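You operate a simulated robot arm through the tools that you are given. There is no shell and no other tool. Be economical: measure what you need, move in short steps, check, and stop when the job is done.

The job below is to be done with a simulated robot arm. You get a single attempt, and the scene is never put back.

JOB
Put two of the battery cells from the top of the long table on top of the grey box there.

It is judged by the outcome, as a careful person would: the job done as asked, and still so three seconds after it is handed in. It fails if anything else is knocked over, pushed out of place, dropped, spilled or broken.

ROBOT AND FRAMES
A 6-joint arm with a two-finger parallel gripper, fixed in place. Base frame: the origin is at the foot of the arm, x ahead of it, y to its left, z up; the work surface is at about z = 0. Readings come in cm, degrees, newtons and seconds.
With the tool pointing down near the work surface it reaches from about 18 to 46 cm from the base axis. Its first joint turns from -70.0 to 70.0 degrees. Payload 1.9 kg.
Tool frame: the origin (TCP) lies between the finger pads and is the grasp point; the fingertips stand 2.3 cm ahead of it; z points along the fingers, y is the line along which they close. The gripper opens to 9.4 cm. The fingers are 3.8 cm wide and 1 cm thick; the gripper's body (5.4 by 9.6 cm) begins 3.9 cm behind the TCP.
Orientation is that of the tool frame in the base frame, as a unit quaternion [x, y, z, w]. With the fingers straight down and closing along the base's y, the tool's x points along the base's -x, its y along +y and its z along -z.

CONTROLS
- The arm moves only by the tool jog_arm. Its argument "targets" is a list of rows, each a list of 7 numbers: the shift along the tool's x, y, z in cm, then the turn, a rotation vector about the tool's x, y, z in degrees, then the finger opening in cm, from 0 to 9.4. In form: [[dx, dy, dz, wx, wy, wz, gripper], ...]. A call has 1 to 12 rows; each row shifts and turns the commanded pose from where the row before left it, along the tool's axes as they then stand. Each row takes 0.2 s and may step no farther than 5 cm and 8.6 degrees from the row before; otherwise, or with a gripper value out of range, the whole call is refused. Where a pose cannot be reached the arm comes as near as it can. A force on the tool above 40 N (or 10 N above the force at the start of the call, whichever is more), or a blocked arm, ends the call early, and 0.2 s more pass. Each finger travels about 10.8 cm/s and halts on what it meets, pressing with about 33 N; the grip force reading is that of the motor and also rises with nothing between the fingers. The clock runs only during rows and for 0.2 s after the last one: add rows that do not move to give the fingers time. The reply holds the time, the measured pose of the TCP, the force on the tool along the base axes, the opening and the grip force, in the units named above and with some noise, and new pictures: "views" is both (left out), scene, wrist or none.
- Cameras (640 x 400 px; columns grow to the right, rows downward): "scene" is fixed at [4.6, 30.67, 42.16]; the picture's right is [-0.84, -0.55, 0.00], its down [-0.32, 0.49, -0.81] and it looks along [0.45, -0.68, -0.58] (base axes); focal length 214 px, centre (320, 200). "wrist" rides on the gripper at [-3.9, 0, -4.4] in the tool frame; the picture's right is [0.00, -1.00, 0.00], its down [0.97, 0.00, -0.24] and it looks along [0.24, 0.00, 0.97] (tool axes); focal length 218 px, centre (320, 200).
- point_at(camera, pixels): for up to 12 pixels [column, row] of the newest picture of that camera ("zoom" is the newest enlarged one), the place [x, y, z] in the base frame of the surface seen there, good to about 0.2 cm. No time passes.
- inspect(camera, box): a new picture of the part [left, top, right, bottom] of that camera's present view, enlarged. No time passes.
- sign_off(): hands the job in; it is judged then, once.

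Keep the steps short. Do not move on a guess: measure, check each grasp and each placing, and mend mistakes. In all there are 60 turns and 120 pictures (those below and enlarged ones count). Leave the gripper open and the arm clear of the work at the hand-in unless told otherwise, and finish with a single line.

The tools are called as name(argument=value, ...) on one line, values as JSON. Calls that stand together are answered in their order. jog_arm: Moves the arm, as the interface text tells. Its arguments: {"type":"object","properties":{"targets":{"type":"array"},"views":{"type":"string","enum":["both","scene","wrist","none"]}},"required":["targets"]} The other tools are called the same way: point_at (camera, pixels) gives the place of the surface under pixels of a picture; inspect (camera, box) takes an enlarged picture of a part of a camera's view; sign_off () hands the job in.

At the start:

```text
t: 0.0
tool_pos: [30.59, 7.7, 35.76]
tcp_rot: [0.001, 1.0, 0.001, 0.0]
ft_force: [-0.3, -0.5, 0.3]
gripper_width: 9.41
finger_force: 0.0
```

scene: 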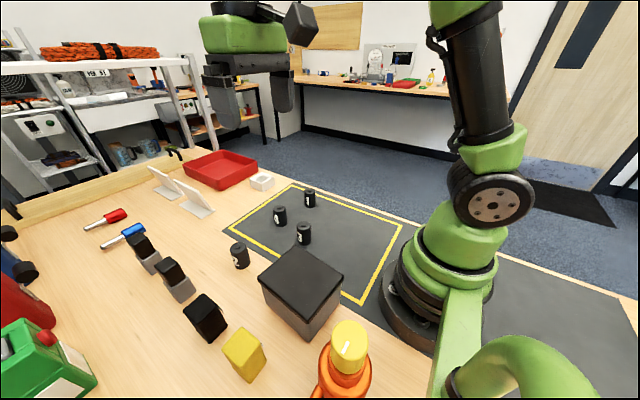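
wrist: 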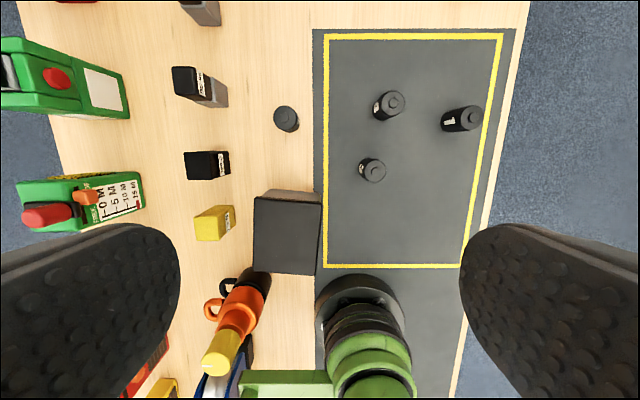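

I see four dark cylinders and a grey box with a dark lid. I'll enlarge both views to identify them.

inspect(camera="scene", box=[210, 170, 370, 270])

inspect(camera="wrist", box=[160, 50, 528, 280])

point_at(camera="wrist", pixels=[[288, 119], [394, 101], [375, 171], [470, 117], [262, 203], [315, 205], [258, 268], [312, 270], [288, 235], [205, 165], [215, 222]])

point_at(camera="scene", pixels=[[238, 245], [304, 226], [280, 209], [310, 192], [295, 248], [342, 275], [307, 305], [260, 281]])

```text
4.00 times, centred on (290, 220) of scene
```

zoom: 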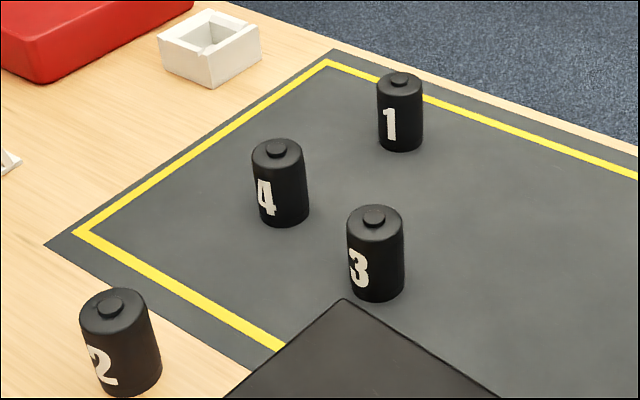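

```text
1.74 times, centred on (344, 165) of wrist
```

zoom: 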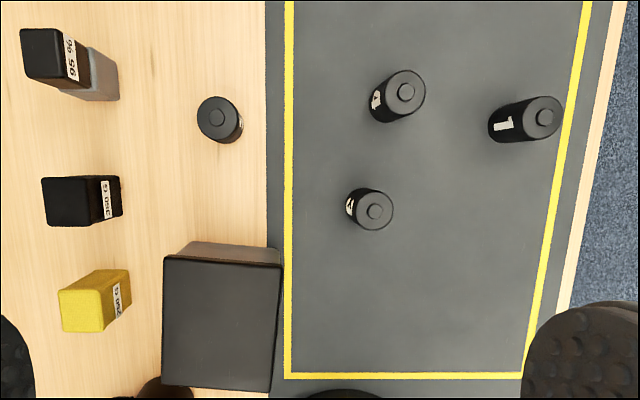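

```text
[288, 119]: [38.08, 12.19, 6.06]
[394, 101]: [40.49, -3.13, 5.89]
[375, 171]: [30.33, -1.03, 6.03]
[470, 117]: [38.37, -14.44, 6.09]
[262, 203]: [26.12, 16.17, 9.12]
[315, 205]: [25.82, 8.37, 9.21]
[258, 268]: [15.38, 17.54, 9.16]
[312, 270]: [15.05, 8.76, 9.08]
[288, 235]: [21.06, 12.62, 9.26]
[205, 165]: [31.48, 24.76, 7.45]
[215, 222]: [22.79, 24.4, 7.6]
```

```text
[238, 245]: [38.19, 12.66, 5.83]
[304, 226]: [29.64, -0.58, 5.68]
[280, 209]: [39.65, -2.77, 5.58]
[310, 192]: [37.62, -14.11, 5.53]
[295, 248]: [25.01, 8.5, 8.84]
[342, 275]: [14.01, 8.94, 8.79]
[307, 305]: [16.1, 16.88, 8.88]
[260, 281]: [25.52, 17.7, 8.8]
```

The cells are upright, about 6 cm tall, and the box top is at z≈9.1. I'll check the orange bottle beside the box, then move above cell 3 at about (30, -0.9).

point_at(camera="wrist", pixels=[[255, 280], [225, 285], [213, 308], [240, 310], [228, 345], [245, 285]])

jog_arm(targets=[[0.2, -4.3, 2, 0, 0, 0, 9.4], [0.2, -4.3, 3, 0, 0, 0, 9.4], [0, 0, 5, 0, 0, 0, 9.4], [0, 0, 5, 0, 0, 0, 8], [0, 0, 0, 0, 0, 0, 8], [0, 0, 0, 0, 0, 0, 8]])

```text
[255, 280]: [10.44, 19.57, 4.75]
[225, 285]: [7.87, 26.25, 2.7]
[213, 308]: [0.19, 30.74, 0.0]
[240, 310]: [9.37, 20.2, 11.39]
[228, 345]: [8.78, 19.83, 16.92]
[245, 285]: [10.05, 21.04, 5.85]
```

```text
refused: row 2 steps farther than a row can; nothing moved
```

One row was too long (nothing moved), so I'll resend with shorter rows.

jog_arm(targets=[[0.2, -4.3, 2, 0, 0, 0, 9.4], [0.2, -4.3, 2, 0, 0, 0, 9.4], [0, 0, 4.5, 0, 0, 0, 9.4], [0, 0, 4.5, 0, 0, 0, 8], [0, 0, 2.5, 0, 0, 0, 8], [0, 0, 0, 0, 0, 0, 8], [0, 0, 0, 0, 0, 0, 8]])

```text
t: 1.6
tool_pos: [30.02, -0.89, 20.32]
tcp_rot: [0.0, 1.0, 0.0, 0.0]
ft_force: [-0.4, -0.2, 0.0]
gripper_width: 8.0
finger_force: 0.0
```

scene: 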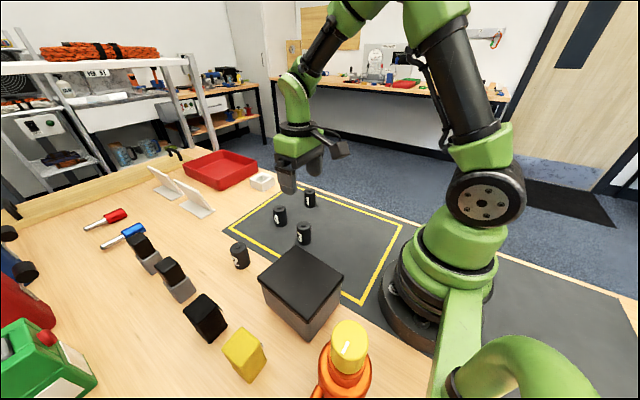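
wrist: 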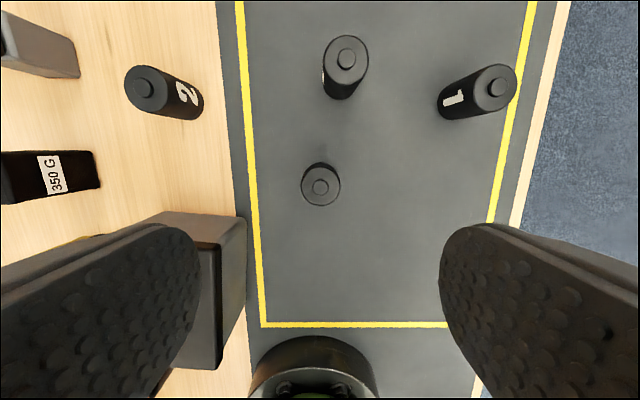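

Cell 3's cap is at wrist pixel (320,187). I'll measure its top to centre on it.

point_at(camera="wrist", pixels=[[320, 187], [304, 187], [337, 187], [320, 203], [320, 175], [145, 89], [344, 60]])

```text
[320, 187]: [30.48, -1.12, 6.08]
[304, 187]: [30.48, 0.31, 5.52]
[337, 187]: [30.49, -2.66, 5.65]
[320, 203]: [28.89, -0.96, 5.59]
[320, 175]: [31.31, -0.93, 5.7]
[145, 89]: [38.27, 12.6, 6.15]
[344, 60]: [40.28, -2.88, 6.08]
```

Centre is about (30.35, -1.05). I'll shift by 0.35 cm and go down with the fingers open to z≈3.4.

jog_arm(targets=[[-0.35, -0.15, 3.5, 0, 0, 0, 8], [0, 0, 4, 0, 0, 0, 8], [0, 0, 4, 0, 0, 0, 8], [0, 0, 3, 0, 0, 0, 8], [0, 0, 2.4, 0, 0, 0, 8], [0, 0, 0, 0, 0, 0, 8]])

```text
t: 3.0
tool_pos: [30.52, -1.22, 3.46]
tcp_rot: [0.002, 1.0, 0.0, 0.001]
ft_force: [0.0, 0.3, 1.2]
gripper_width: 8.0
finger_force: 0.1
```

scene: 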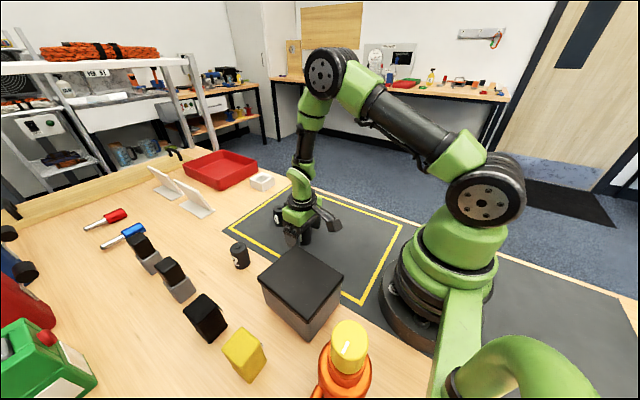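
wrist: 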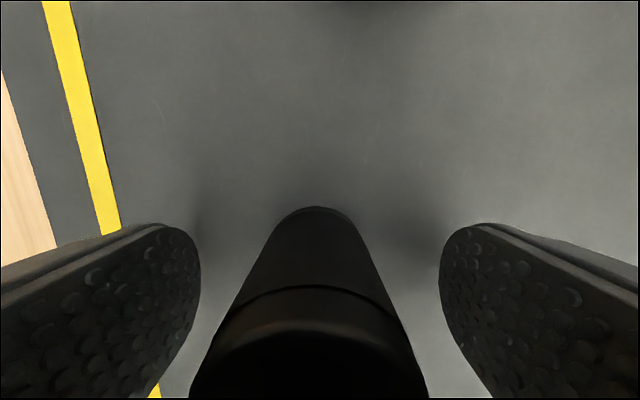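

The cell sits between the pads with clearance on both sides. I'll close now.

jog_arm(targets=[[0, 0.1, 0, 0, 0, 0, 5], [0, 0, 0, 0, 0, 0, 3], [0, 0, 0, 0, 0, 0, 3], [0, 0, 0, 0, 0, 0, 3]], views="wrist")

```text
t: 4.0
tool_pos: [30.55, -1.06, 3.4]
tcp_rot: [0.001, 1.0, 0.0, -0.001]
ft_force: [0.2, 0.5, -0.1]
gripper_width: 3.51
finger_force: 32.9
```

wrist: 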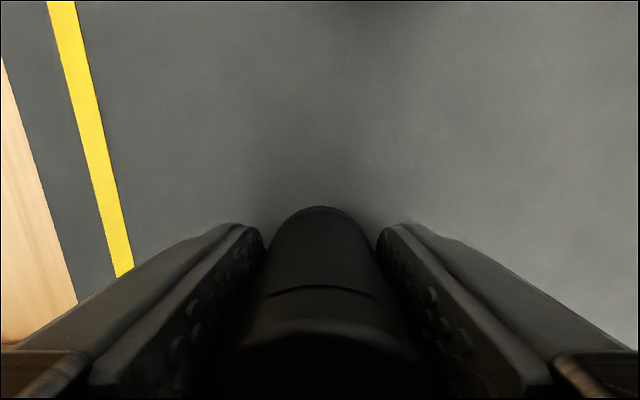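

The fingers stopped at 3.5 cm with 33 N, so the cell is gripped. Next I'll lift it to z≈17.

jog_arm(targets=[[0, 0, -2, 0, 0, 0, 3], [0, 0, -3, 0, 0, 0, 3], [0, 0, -4, 0, 0, 0, 3], [0, 0, -4, 0, 0, 0, 3], [0, 0, -1, 0, 0, 0, 3], [0, 0, 0, 0, 0, 0, 3]])

```text
t: 5.4
tool_pos: [30.49, -0.95, 17.42]
tcp_rot: [0.001, 1.0, 0.0, 0.001]
ft_force: [0.0, 0.0, -1.7]
gripper_width: 3.5
finger_force: 32.4
```

scene: 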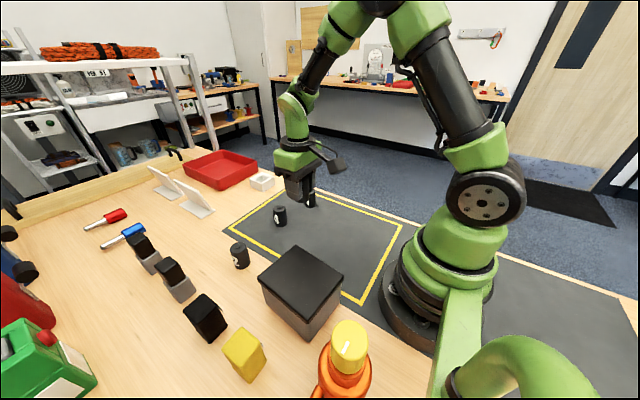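
wrist: 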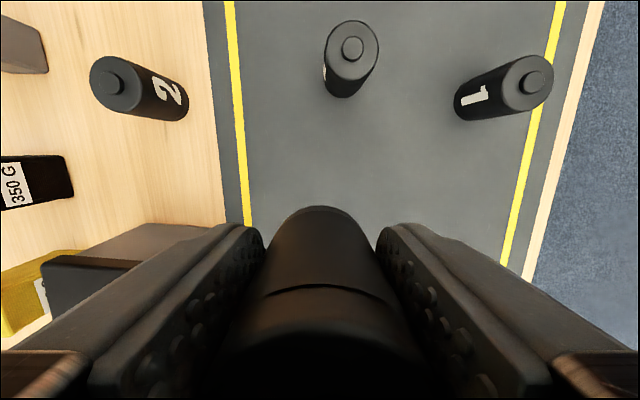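

The cell is held with its bottom at z≈14. I'll move it over the box to (18, 12.9), clear of the box top.

jog_arm(targets=[[2.5, 2.77, 0, 0, 0, 0, 3], [2.5, 2.77, 0, 0, 0, 0, 3], [2.5, 2.77, 0, 0, 0, 0, 3], [2.5, 2.77, 0, 0, 0, 0, 3], [2.5, 2.77, 0, 0, 0, 0, 3], [0, 0, 0, 0, 0, 0, 3], [0, 0, 0, 0, 0, 0, 3]])

```text
t: 7.0
tool_pos: [17.91, 12.8, 17.42]
tcp_rot: [0.001, 1.0, 0.0, 0.0]
ft_force: [0.6, 0.4, -1.8]
gripper_width: 3.53
finger_force: 33.1
```

scene: 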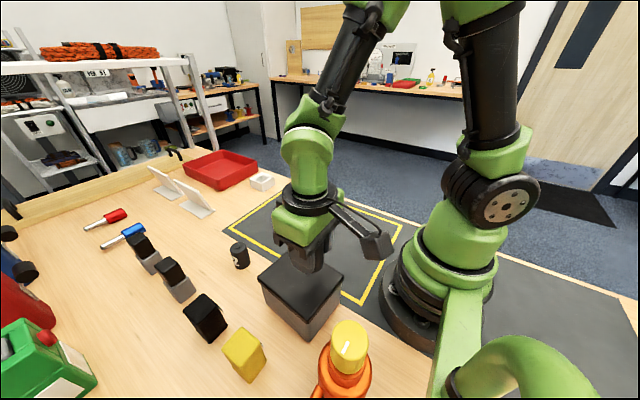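
wrist: 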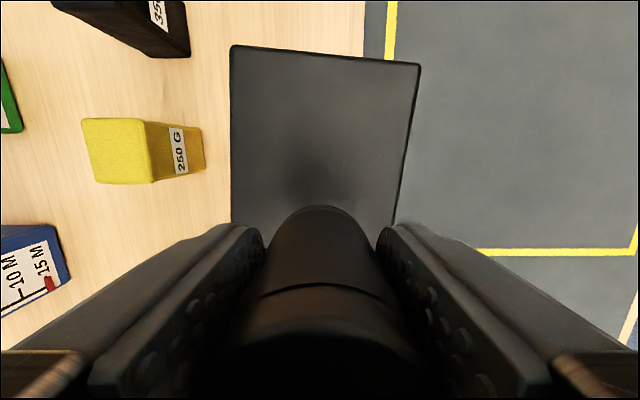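

The cell is over the box. I'll measure the box top's height and edges from here before lowering.

point_at(camera="wrist", pixels=[[320, 150], [320, 100], [235, 52], [414, 68], [240, 200], [395, 200], [550, 150]])

point_at(camera="scene", pixels=[[342, 272], [307, 302], [262, 280], [290, 285]])

```text
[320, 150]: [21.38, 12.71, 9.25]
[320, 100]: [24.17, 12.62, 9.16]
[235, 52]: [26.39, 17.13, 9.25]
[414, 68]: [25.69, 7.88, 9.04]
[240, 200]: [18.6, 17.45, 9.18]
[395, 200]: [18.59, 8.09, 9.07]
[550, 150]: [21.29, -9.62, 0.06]
```

```text
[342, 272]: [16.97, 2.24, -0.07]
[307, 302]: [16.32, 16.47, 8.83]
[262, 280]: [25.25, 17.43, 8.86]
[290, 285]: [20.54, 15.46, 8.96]
```

The box top is at z≈9.1, so contact should come at TCP z≈12.55. I'll lower to just above that.

jog_arm(targets=[[0, 0, 2.5, 0, 0, 0, 3], [0, 0, 1.7, 0, 0, 0, 3], [0, 0, 0.3, 0, 0, 0, 3], [0, 0, 0, 0, 0, 0, 3], [0, 0, 0, 0, 0, 0, 3]], views="scene")

```text
t: 8.2
tool_pos: [17.97, 12.81, 12.88]
tcp_rot: [0.0, 1.0, 0.0, 0.0]
ft_force: [-0.2, 0.0, -1.4]
gripper_width: 3.5
finger_force: 32.6
```

scene: 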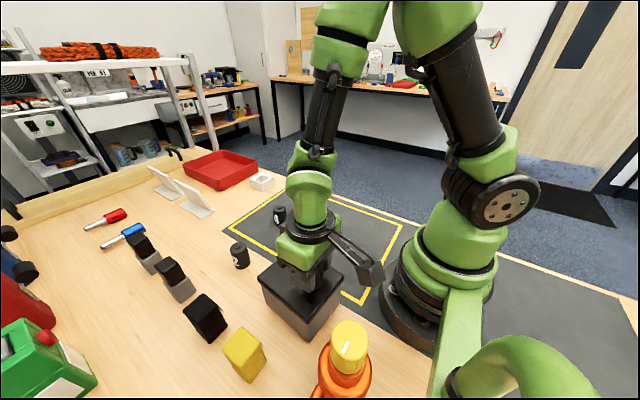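

No contact yet at 12.88, so I'll make small downward steps and watch the force.

jog_arm(targets=[[0, 0, 0.15, 0, 0, 0, 3], [0, 0, 0.1, 0, 0, 0, 3], [0, 0, 0, 0, 0, 0, 3]], views="none")

```text
t: 9.0
tool_pos: [18.07, 12.97, 12.61]
tcp_rot: [0.002, 1.0, 0.0, 0.0]
ft_force: [-0.5, 0.2, -1.2]
gripper_width: 3.51
finger_force: 32.8
```

jog_arm(targets=[[0, 0, 0.08, 0, 0, 0, 3], [0, 0, 0, 0, 0, 0, 3]], views="none")

```text
t: 9.6
tool_pos: [18.08, 12.97, 12.5]
tcp_rot: [0.001, 1.0, 0.001, 0.0]
ft_force: [-0.6, -0.7, -1.0]
gripper_width: 3.51
finger_force: 33.5
```

Force is still just the cell's weight (about −1 N), so I'll go a little lower.

jog_arm(targets=[[0, 0, 0.08, 0, 0, 0, 3], [0, 0, 0, 0, 0, 0, 3]], views="none")

```text
t: 10.2
tool_pos: [18.06, 13.03, 12.37]
tcp_rot: [0.001, 1.0, 0.0, 0.0]
ft_force: [0.8, 0.2, -1.9]
gripper_width: 3.48
finger_force: 33.3
```

jog_arm(targets=[[0, 0, 0.08, 0, 0, 0, 3], [0, 0, 0, 0, 0, 0, 3]], views="none")

inspect(camera="scene", box=[240, 220, 368, 300])

```text
t: 10.8
tool_pos: [18.05, 12.98, 12.45]
tcp_rot: [0.001, 1.0, 0.0, -0.001]
ft_force: [-0.1, 0.6, 1.0]
gripper_width: 3.5
finger_force: 33.0
```

```text
5.00 times, centred on (304, 260) of scene
```

zoom: 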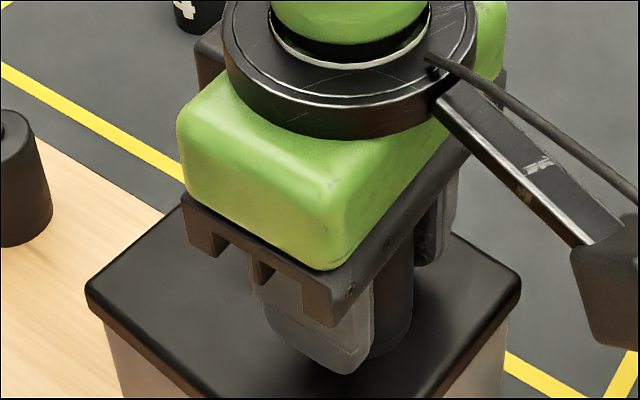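

The force flipped to +1.0 N, so the cell is resting on the lid. I'll open and go straight up.

jog_arm(targets=[[0, 0, 0, 0, 0, 0, 4.2], [0, 0, 0, 0, 0, 0, 6], [0, 0, 0, 0, 0, 0, 7.5], [0, 0, 0, 0, 0, 0, 7.5], [0, 0, -2, 0, 0, 0, 7.5], [0, 0, -4, 0, 0, 0, 7.5], [0, 0, -4, 0, 0, 0, 7.5], [0, 0, 0, 0, 0, 0, 7.5]])

```text
t: 12.6
tool_pos: [18.07, 12.99, 22.41]
tcp_rot: [0.0, 1.0, 0.0, 0.001]
ft_force: [-0.7, -0.3, -0.5]
gripper_width: 7.49
finger_force: 0.0
```

scene: 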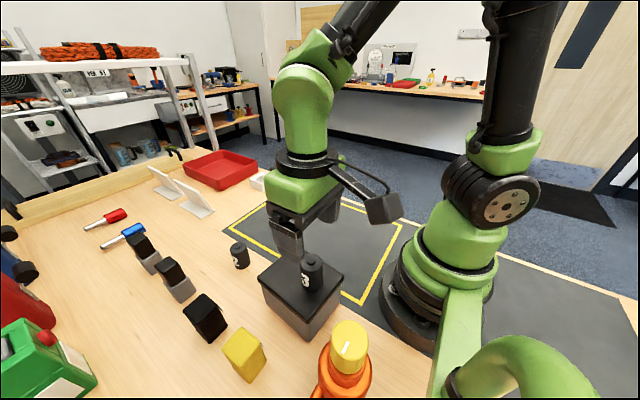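
wrist: 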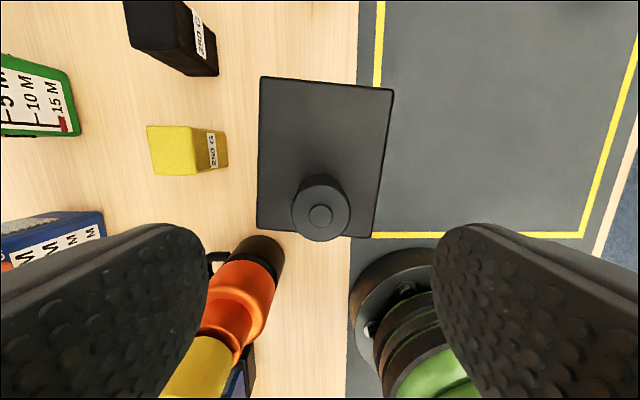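

Cell 3 stands upright on the box. Next is cell 2: I'll move above (38.2, 12.4) and look.

jog_arm(targets=[[-4, -0.1, 0, 0, 0, 0, 7.5], [-4, -0.1, 0, 0, 0, 0, 7.5], [-4, -0.1, 0, 0, 0, 0, 7.5], [-4, -0.1, 0, 0, 0, 0, 7.5], [-4.1, -0.1, 2, 0, 0, 0, 8], [0, 0, 0, 0, 0, 0, 8], [0, 0, 0, 0, 0, 0, 8]], views="wrist")

```text
t: 14.2
tool_pos: [38.04, 12.22, 20.35]
tcp_rot: [0.002, 1.0, -0.001, 0.0]
ft_force: [-0.5, -0.2, -0.3]
gripper_width: 7.98
finger_force: 0.0
```

wrist: 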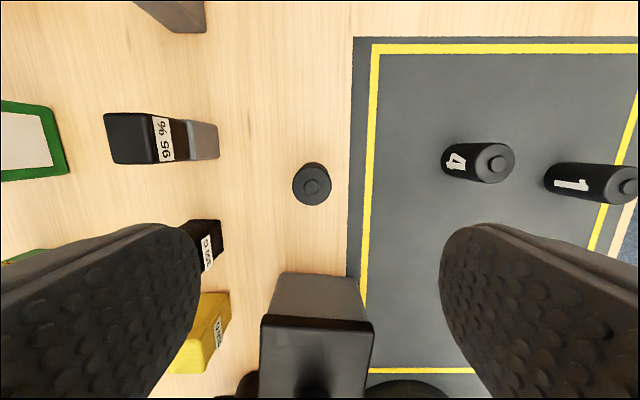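

Cell 2's cap is at (312,187). I'll measure it and the nearest block.

point_at(camera="wrist", pixels=[[312, 187], [295, 187], [328, 187], [312, 202], [312, 173], [217, 142], [222, 235]])

```text
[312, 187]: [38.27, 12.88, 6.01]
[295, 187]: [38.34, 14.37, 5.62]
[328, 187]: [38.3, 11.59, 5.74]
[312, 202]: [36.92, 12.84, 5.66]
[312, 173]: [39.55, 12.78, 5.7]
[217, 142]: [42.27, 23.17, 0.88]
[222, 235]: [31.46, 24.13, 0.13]
```

Cell 2's centre is (38.25, 12.9), and the blocks are beyond y=23, so the fingers clear them. Going down to z≈3.4.

jog_arm(targets=[[-0.2, 0.65, 3.5, 0, 0, 0, 8], [0, 0, 4, 0, 0, 0, 8], [0, 0, 4, 0, 0, 0, 8], [0, 0, 3, 0, 0, 0, 8], [0, 0, 2.4, 0, 0, 0, 8], [0, 0, 0, 0, 0, 0, 8]], views="wrist")

```text
t: 15.6
tool_pos: [38.47, 13.11, 3.54]
tcp_rot: [0.001, 1.0, 0.0, 0.001]
ft_force: [-0.1, 0.0, -0.1]
gripper_width: 8.02
finger_force: 0.1
```

wrist: 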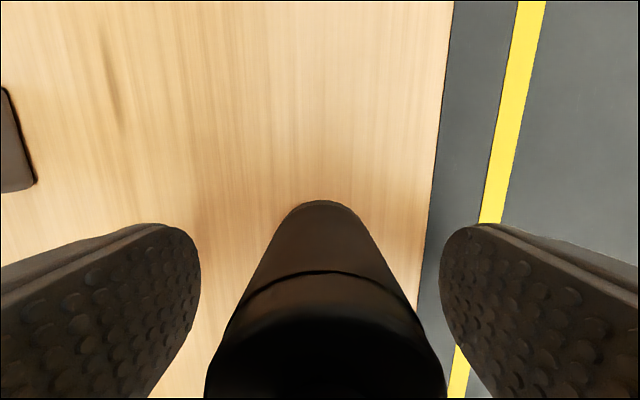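

The cell is centred between the pads. I'll close, then lift.

jog_arm(targets=[[0, -0.05, 0, 0, 0, 0, 5], [0, 0, 0, 0, 0, 0, 3], [0, 0, 0, 0, 0, 0, 3], [0, 0, 0, 0, 0, 0, 3]], views="none")

jog_arm(targets=[[0, 0, -2, 0, 0, 0, 3], [0, 0, -3, 0, 0, 0, 3], [0, 0, -4, 0, 0, 0, 3], [0, 0, -4.5, 0, 0, 0, 3], [0, 0, -4.5, 0, 0, 0, 3], [0, 0, 0, 0, 0, 0, 3], [0, 0, 0, 0, 0, 0, 3]])

```text
t: 16.6
tool_pos: [38.37, 13.07, 3.6]
tcp_rot: [0.0, 1.0, 0.0, -0.001]
ft_force: [0.9, -0.2, 0.5]
gripper_width: 3.51
finger_force: 33.2
```

```text
t: 18.2
tool_pos: [38.32, 12.89, 21.65]
tcp_rot: [0.001, 1.0, 0.0, 0.0]
ft_force: [-0.2, 0.1, -1.5]
gripper_width: 3.52
finger_force: 32.7
```

scene: 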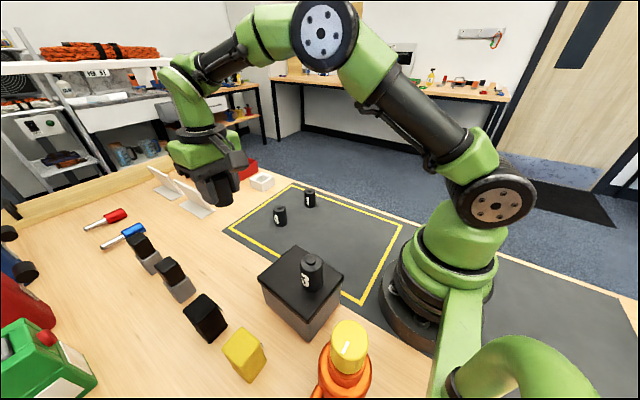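
wrist: 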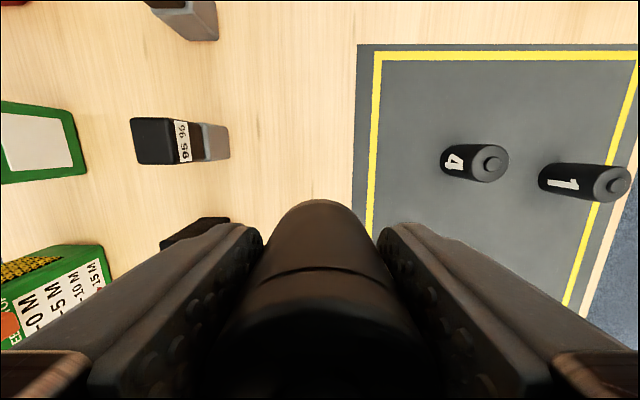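

Cell 2 is held and its bottom (z≈18) is above the first cell's top (15.2). I'll move it to x≈23.2 over the box.

jog_arm(targets=[[4, 0, 0, 0, 0, 0, 3], [4, 0, 0, 0, 0, 0, 3], [4, 0, 0, 0, 0, 0, 3], [3.1, 0, 0, 0, 0, 0, 3], [0, 0, 0, 0, 0, 0, 3], [0, 0, 0, 0, 0, 0, 3]])

```text
t: 19.6
tool_pos: [23.35, 12.98, 21.95]
tcp_rot: [0.0, 1.0, 0.0, 0.0]
ft_force: [0.4, 0.6, -0.2]
gripper_width: 3.49
finger_force: 32.5
```

scene: 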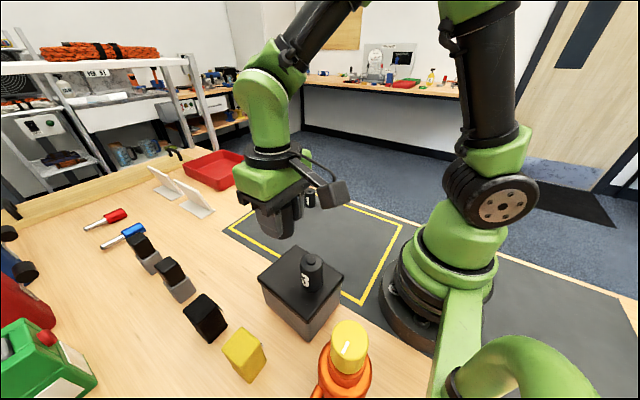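
wrist: 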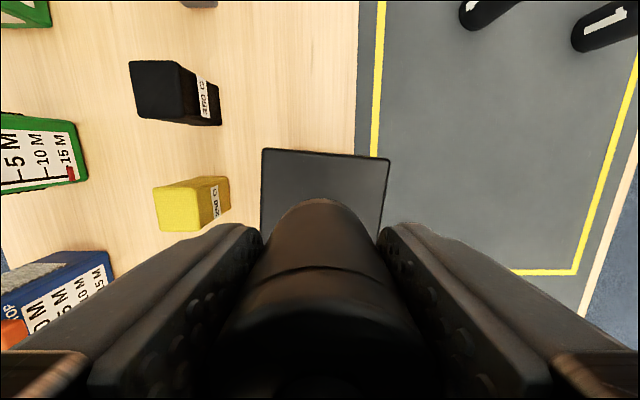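

Position (23.3, 13) leaves about 1 cm to the box's far edge and 1.7 cm to cell 3. I'll lower to just above contact, expected at z≈12.6.

jog_arm(targets=[[0.1, 0, 3, 0, 0, 0, 3], [0, 0, 3, 0, 0, 0, 3], [0, 0, 2, 0, 0, 0, 3], [0, 0, 0.7, 0, 0, 0, 3], [0, 0, 0, 0, 0, 0, 3], [0, 0, 0, 0, 0, 0, 3]], views="scene")

inspect(camera="scene", box=[240, 220, 368, 300])

```text
t: 21.0
tool_pos: [23.12, 13.06, 13.01]
tcp_rot: [0.002, 1.0, 0.0, 0.0]
ft_force: [0.8, -0.2, -1.1]
gripper_width: 3.51
finger_force: 32.9
```

scene: 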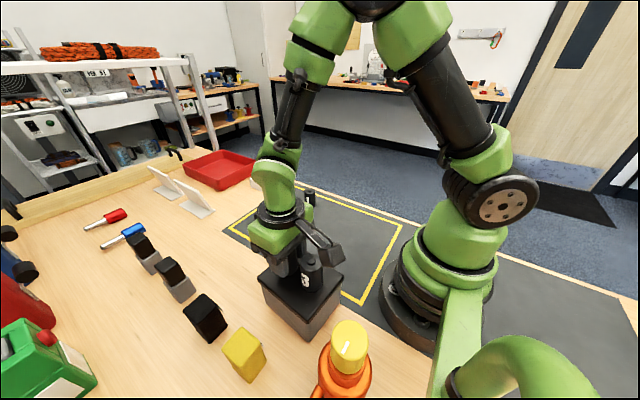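

```text
5.00 times, centred on (304, 260) of scene
```

zoom: 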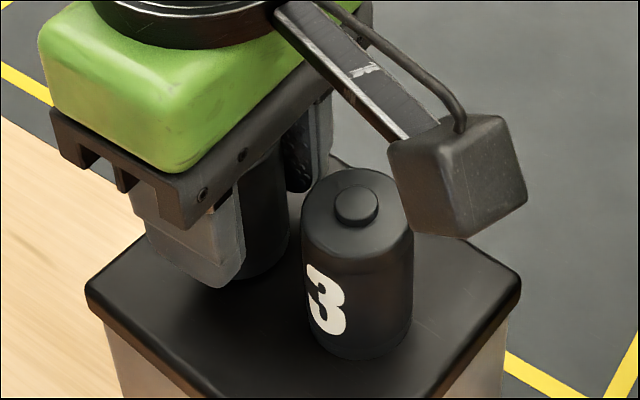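

There's a block on a bracket at the right of the gripper, close to cell 3. I'll measure its distance from the cell before lowering.

point_at(camera="zoom", pixels=[[460, 236], [412, 222], [395, 170], [465, 180], [524, 195], [357, 200], [390, 190], [415, 140]])

```text
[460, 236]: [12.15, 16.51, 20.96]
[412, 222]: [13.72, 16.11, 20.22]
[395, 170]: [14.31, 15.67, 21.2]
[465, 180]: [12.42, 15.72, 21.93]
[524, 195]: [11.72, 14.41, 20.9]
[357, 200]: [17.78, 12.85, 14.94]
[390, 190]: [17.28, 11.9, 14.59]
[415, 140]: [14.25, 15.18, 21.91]
```

The block is at z≥20, well above the cell's top (15), so there is about 5 cm of clearance. I'll lower in small steps to contact.

jog_arm(targets=[[0, 0, 0.2, 0, 0, 0, 3], [0, 0, 0.1, 0, 0, 0, 3], [0, 0, 0, 0, 0, 0, 3]], views="none")

jog_arm(targets=[[0, 0, 0.1, 0, 0, 0, 3], [0, 0, 0, 0, 0, 0, 3]], views="none")

```text
t: 21.8
tool_pos: [23.19, 13.14, 12.56]
tcp_rot: [0.0, 1.0, 0.0, 0.0]
ft_force: [0.1, -0.3, -0.5]
gripper_width: 3.52
finger_force: 33.5
```

```text
t: 22.4
tool_pos: [23.11, 13.11, 12.5]
tcp_rot: [0.002, 1.0, 0.001, 0.001]
ft_force: [-3.5, 0.9, 23.1]
gripper_width: 3.5
finger_force: 33.8
```

Firm contact (23 N up). I'll ease up slightly, then check the force before opening.

jog_arm(targets=[[0, 0, -0.06, 0, 0, 0, 3], [0, 0, 0, 0, 0, 0, 3]], views="none")

```text
t: 23.0
tool_pos: [23.14, 13.06, 12.41]
tcp_rot: [0.002, 1.0, 0.0, 0.0]
ft_force: [1.0, 0.6, 0.4]
gripper_width: 3.49
finger_force: 32.7
```

The force is back to near zero with the cell resting on the lid. I'll open and go straight up.

jog_arm(targets=[[0, 0, 0, 0, 0, 0, 4.2], [0, 0, 0, 0, 0, 0, 6], [0, 0, 0, 0, 0, 0, 7.5], [0, 0, 0, 0, 0, 0, 7.5], [0, 0, -2, 0, 0, 0, 7.5], [0, 0, -4, 0, 0, 0, 7.5], [0, 0, -4, 0, 0, 0, 7.5], [0, 0, -4, 0, 0, 0, 7.5], [-4, 0, 0, 0, 0, 0, 9.4], [-4, 0, 0, 0, 0, 0, 9.4], [0, 0, 0, 0, 0, 0, 9.4]])

inspect(camera="scene", box=[240, 220, 368, 300])

```text
t: 25.4
tool_pos: [30.85, 13.13, 26.48]
tcp_rot: [0.001, 1.0, 0.0, 0.0]
ft_force: [0.1, 0.0, -0.2]
gripper_width: 9.38
finger_force: 0.0
```

scene: 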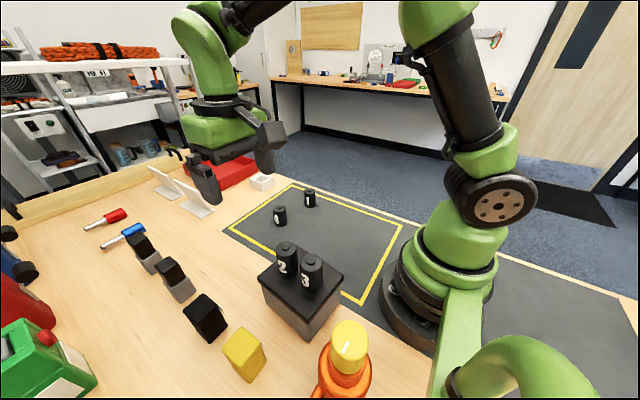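
wrist: 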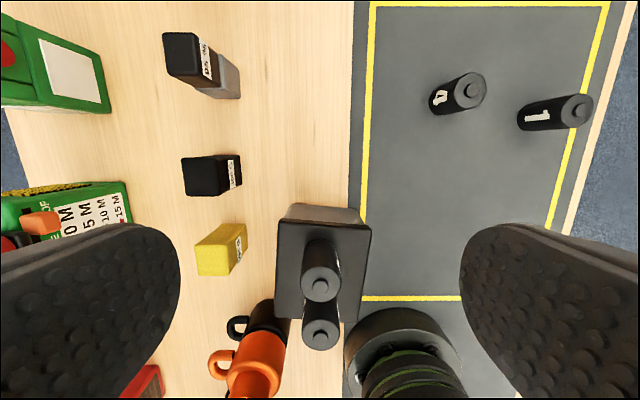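

```text
5.00 times, centred on (304, 260) of scene
```

zoom: 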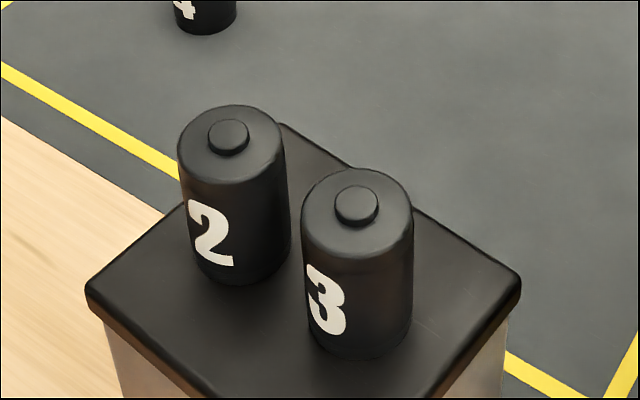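

Cells 2 and 3 both stand upright on the box, the other objects haven't moved, the gripper is open and the arm is clear. I'm handing in.

sign_off()

```text
The job is handed in.
```

Battery cells 2 and 3 are standing upright on top of the grey box, nothing else was moved, and the job is handed in.
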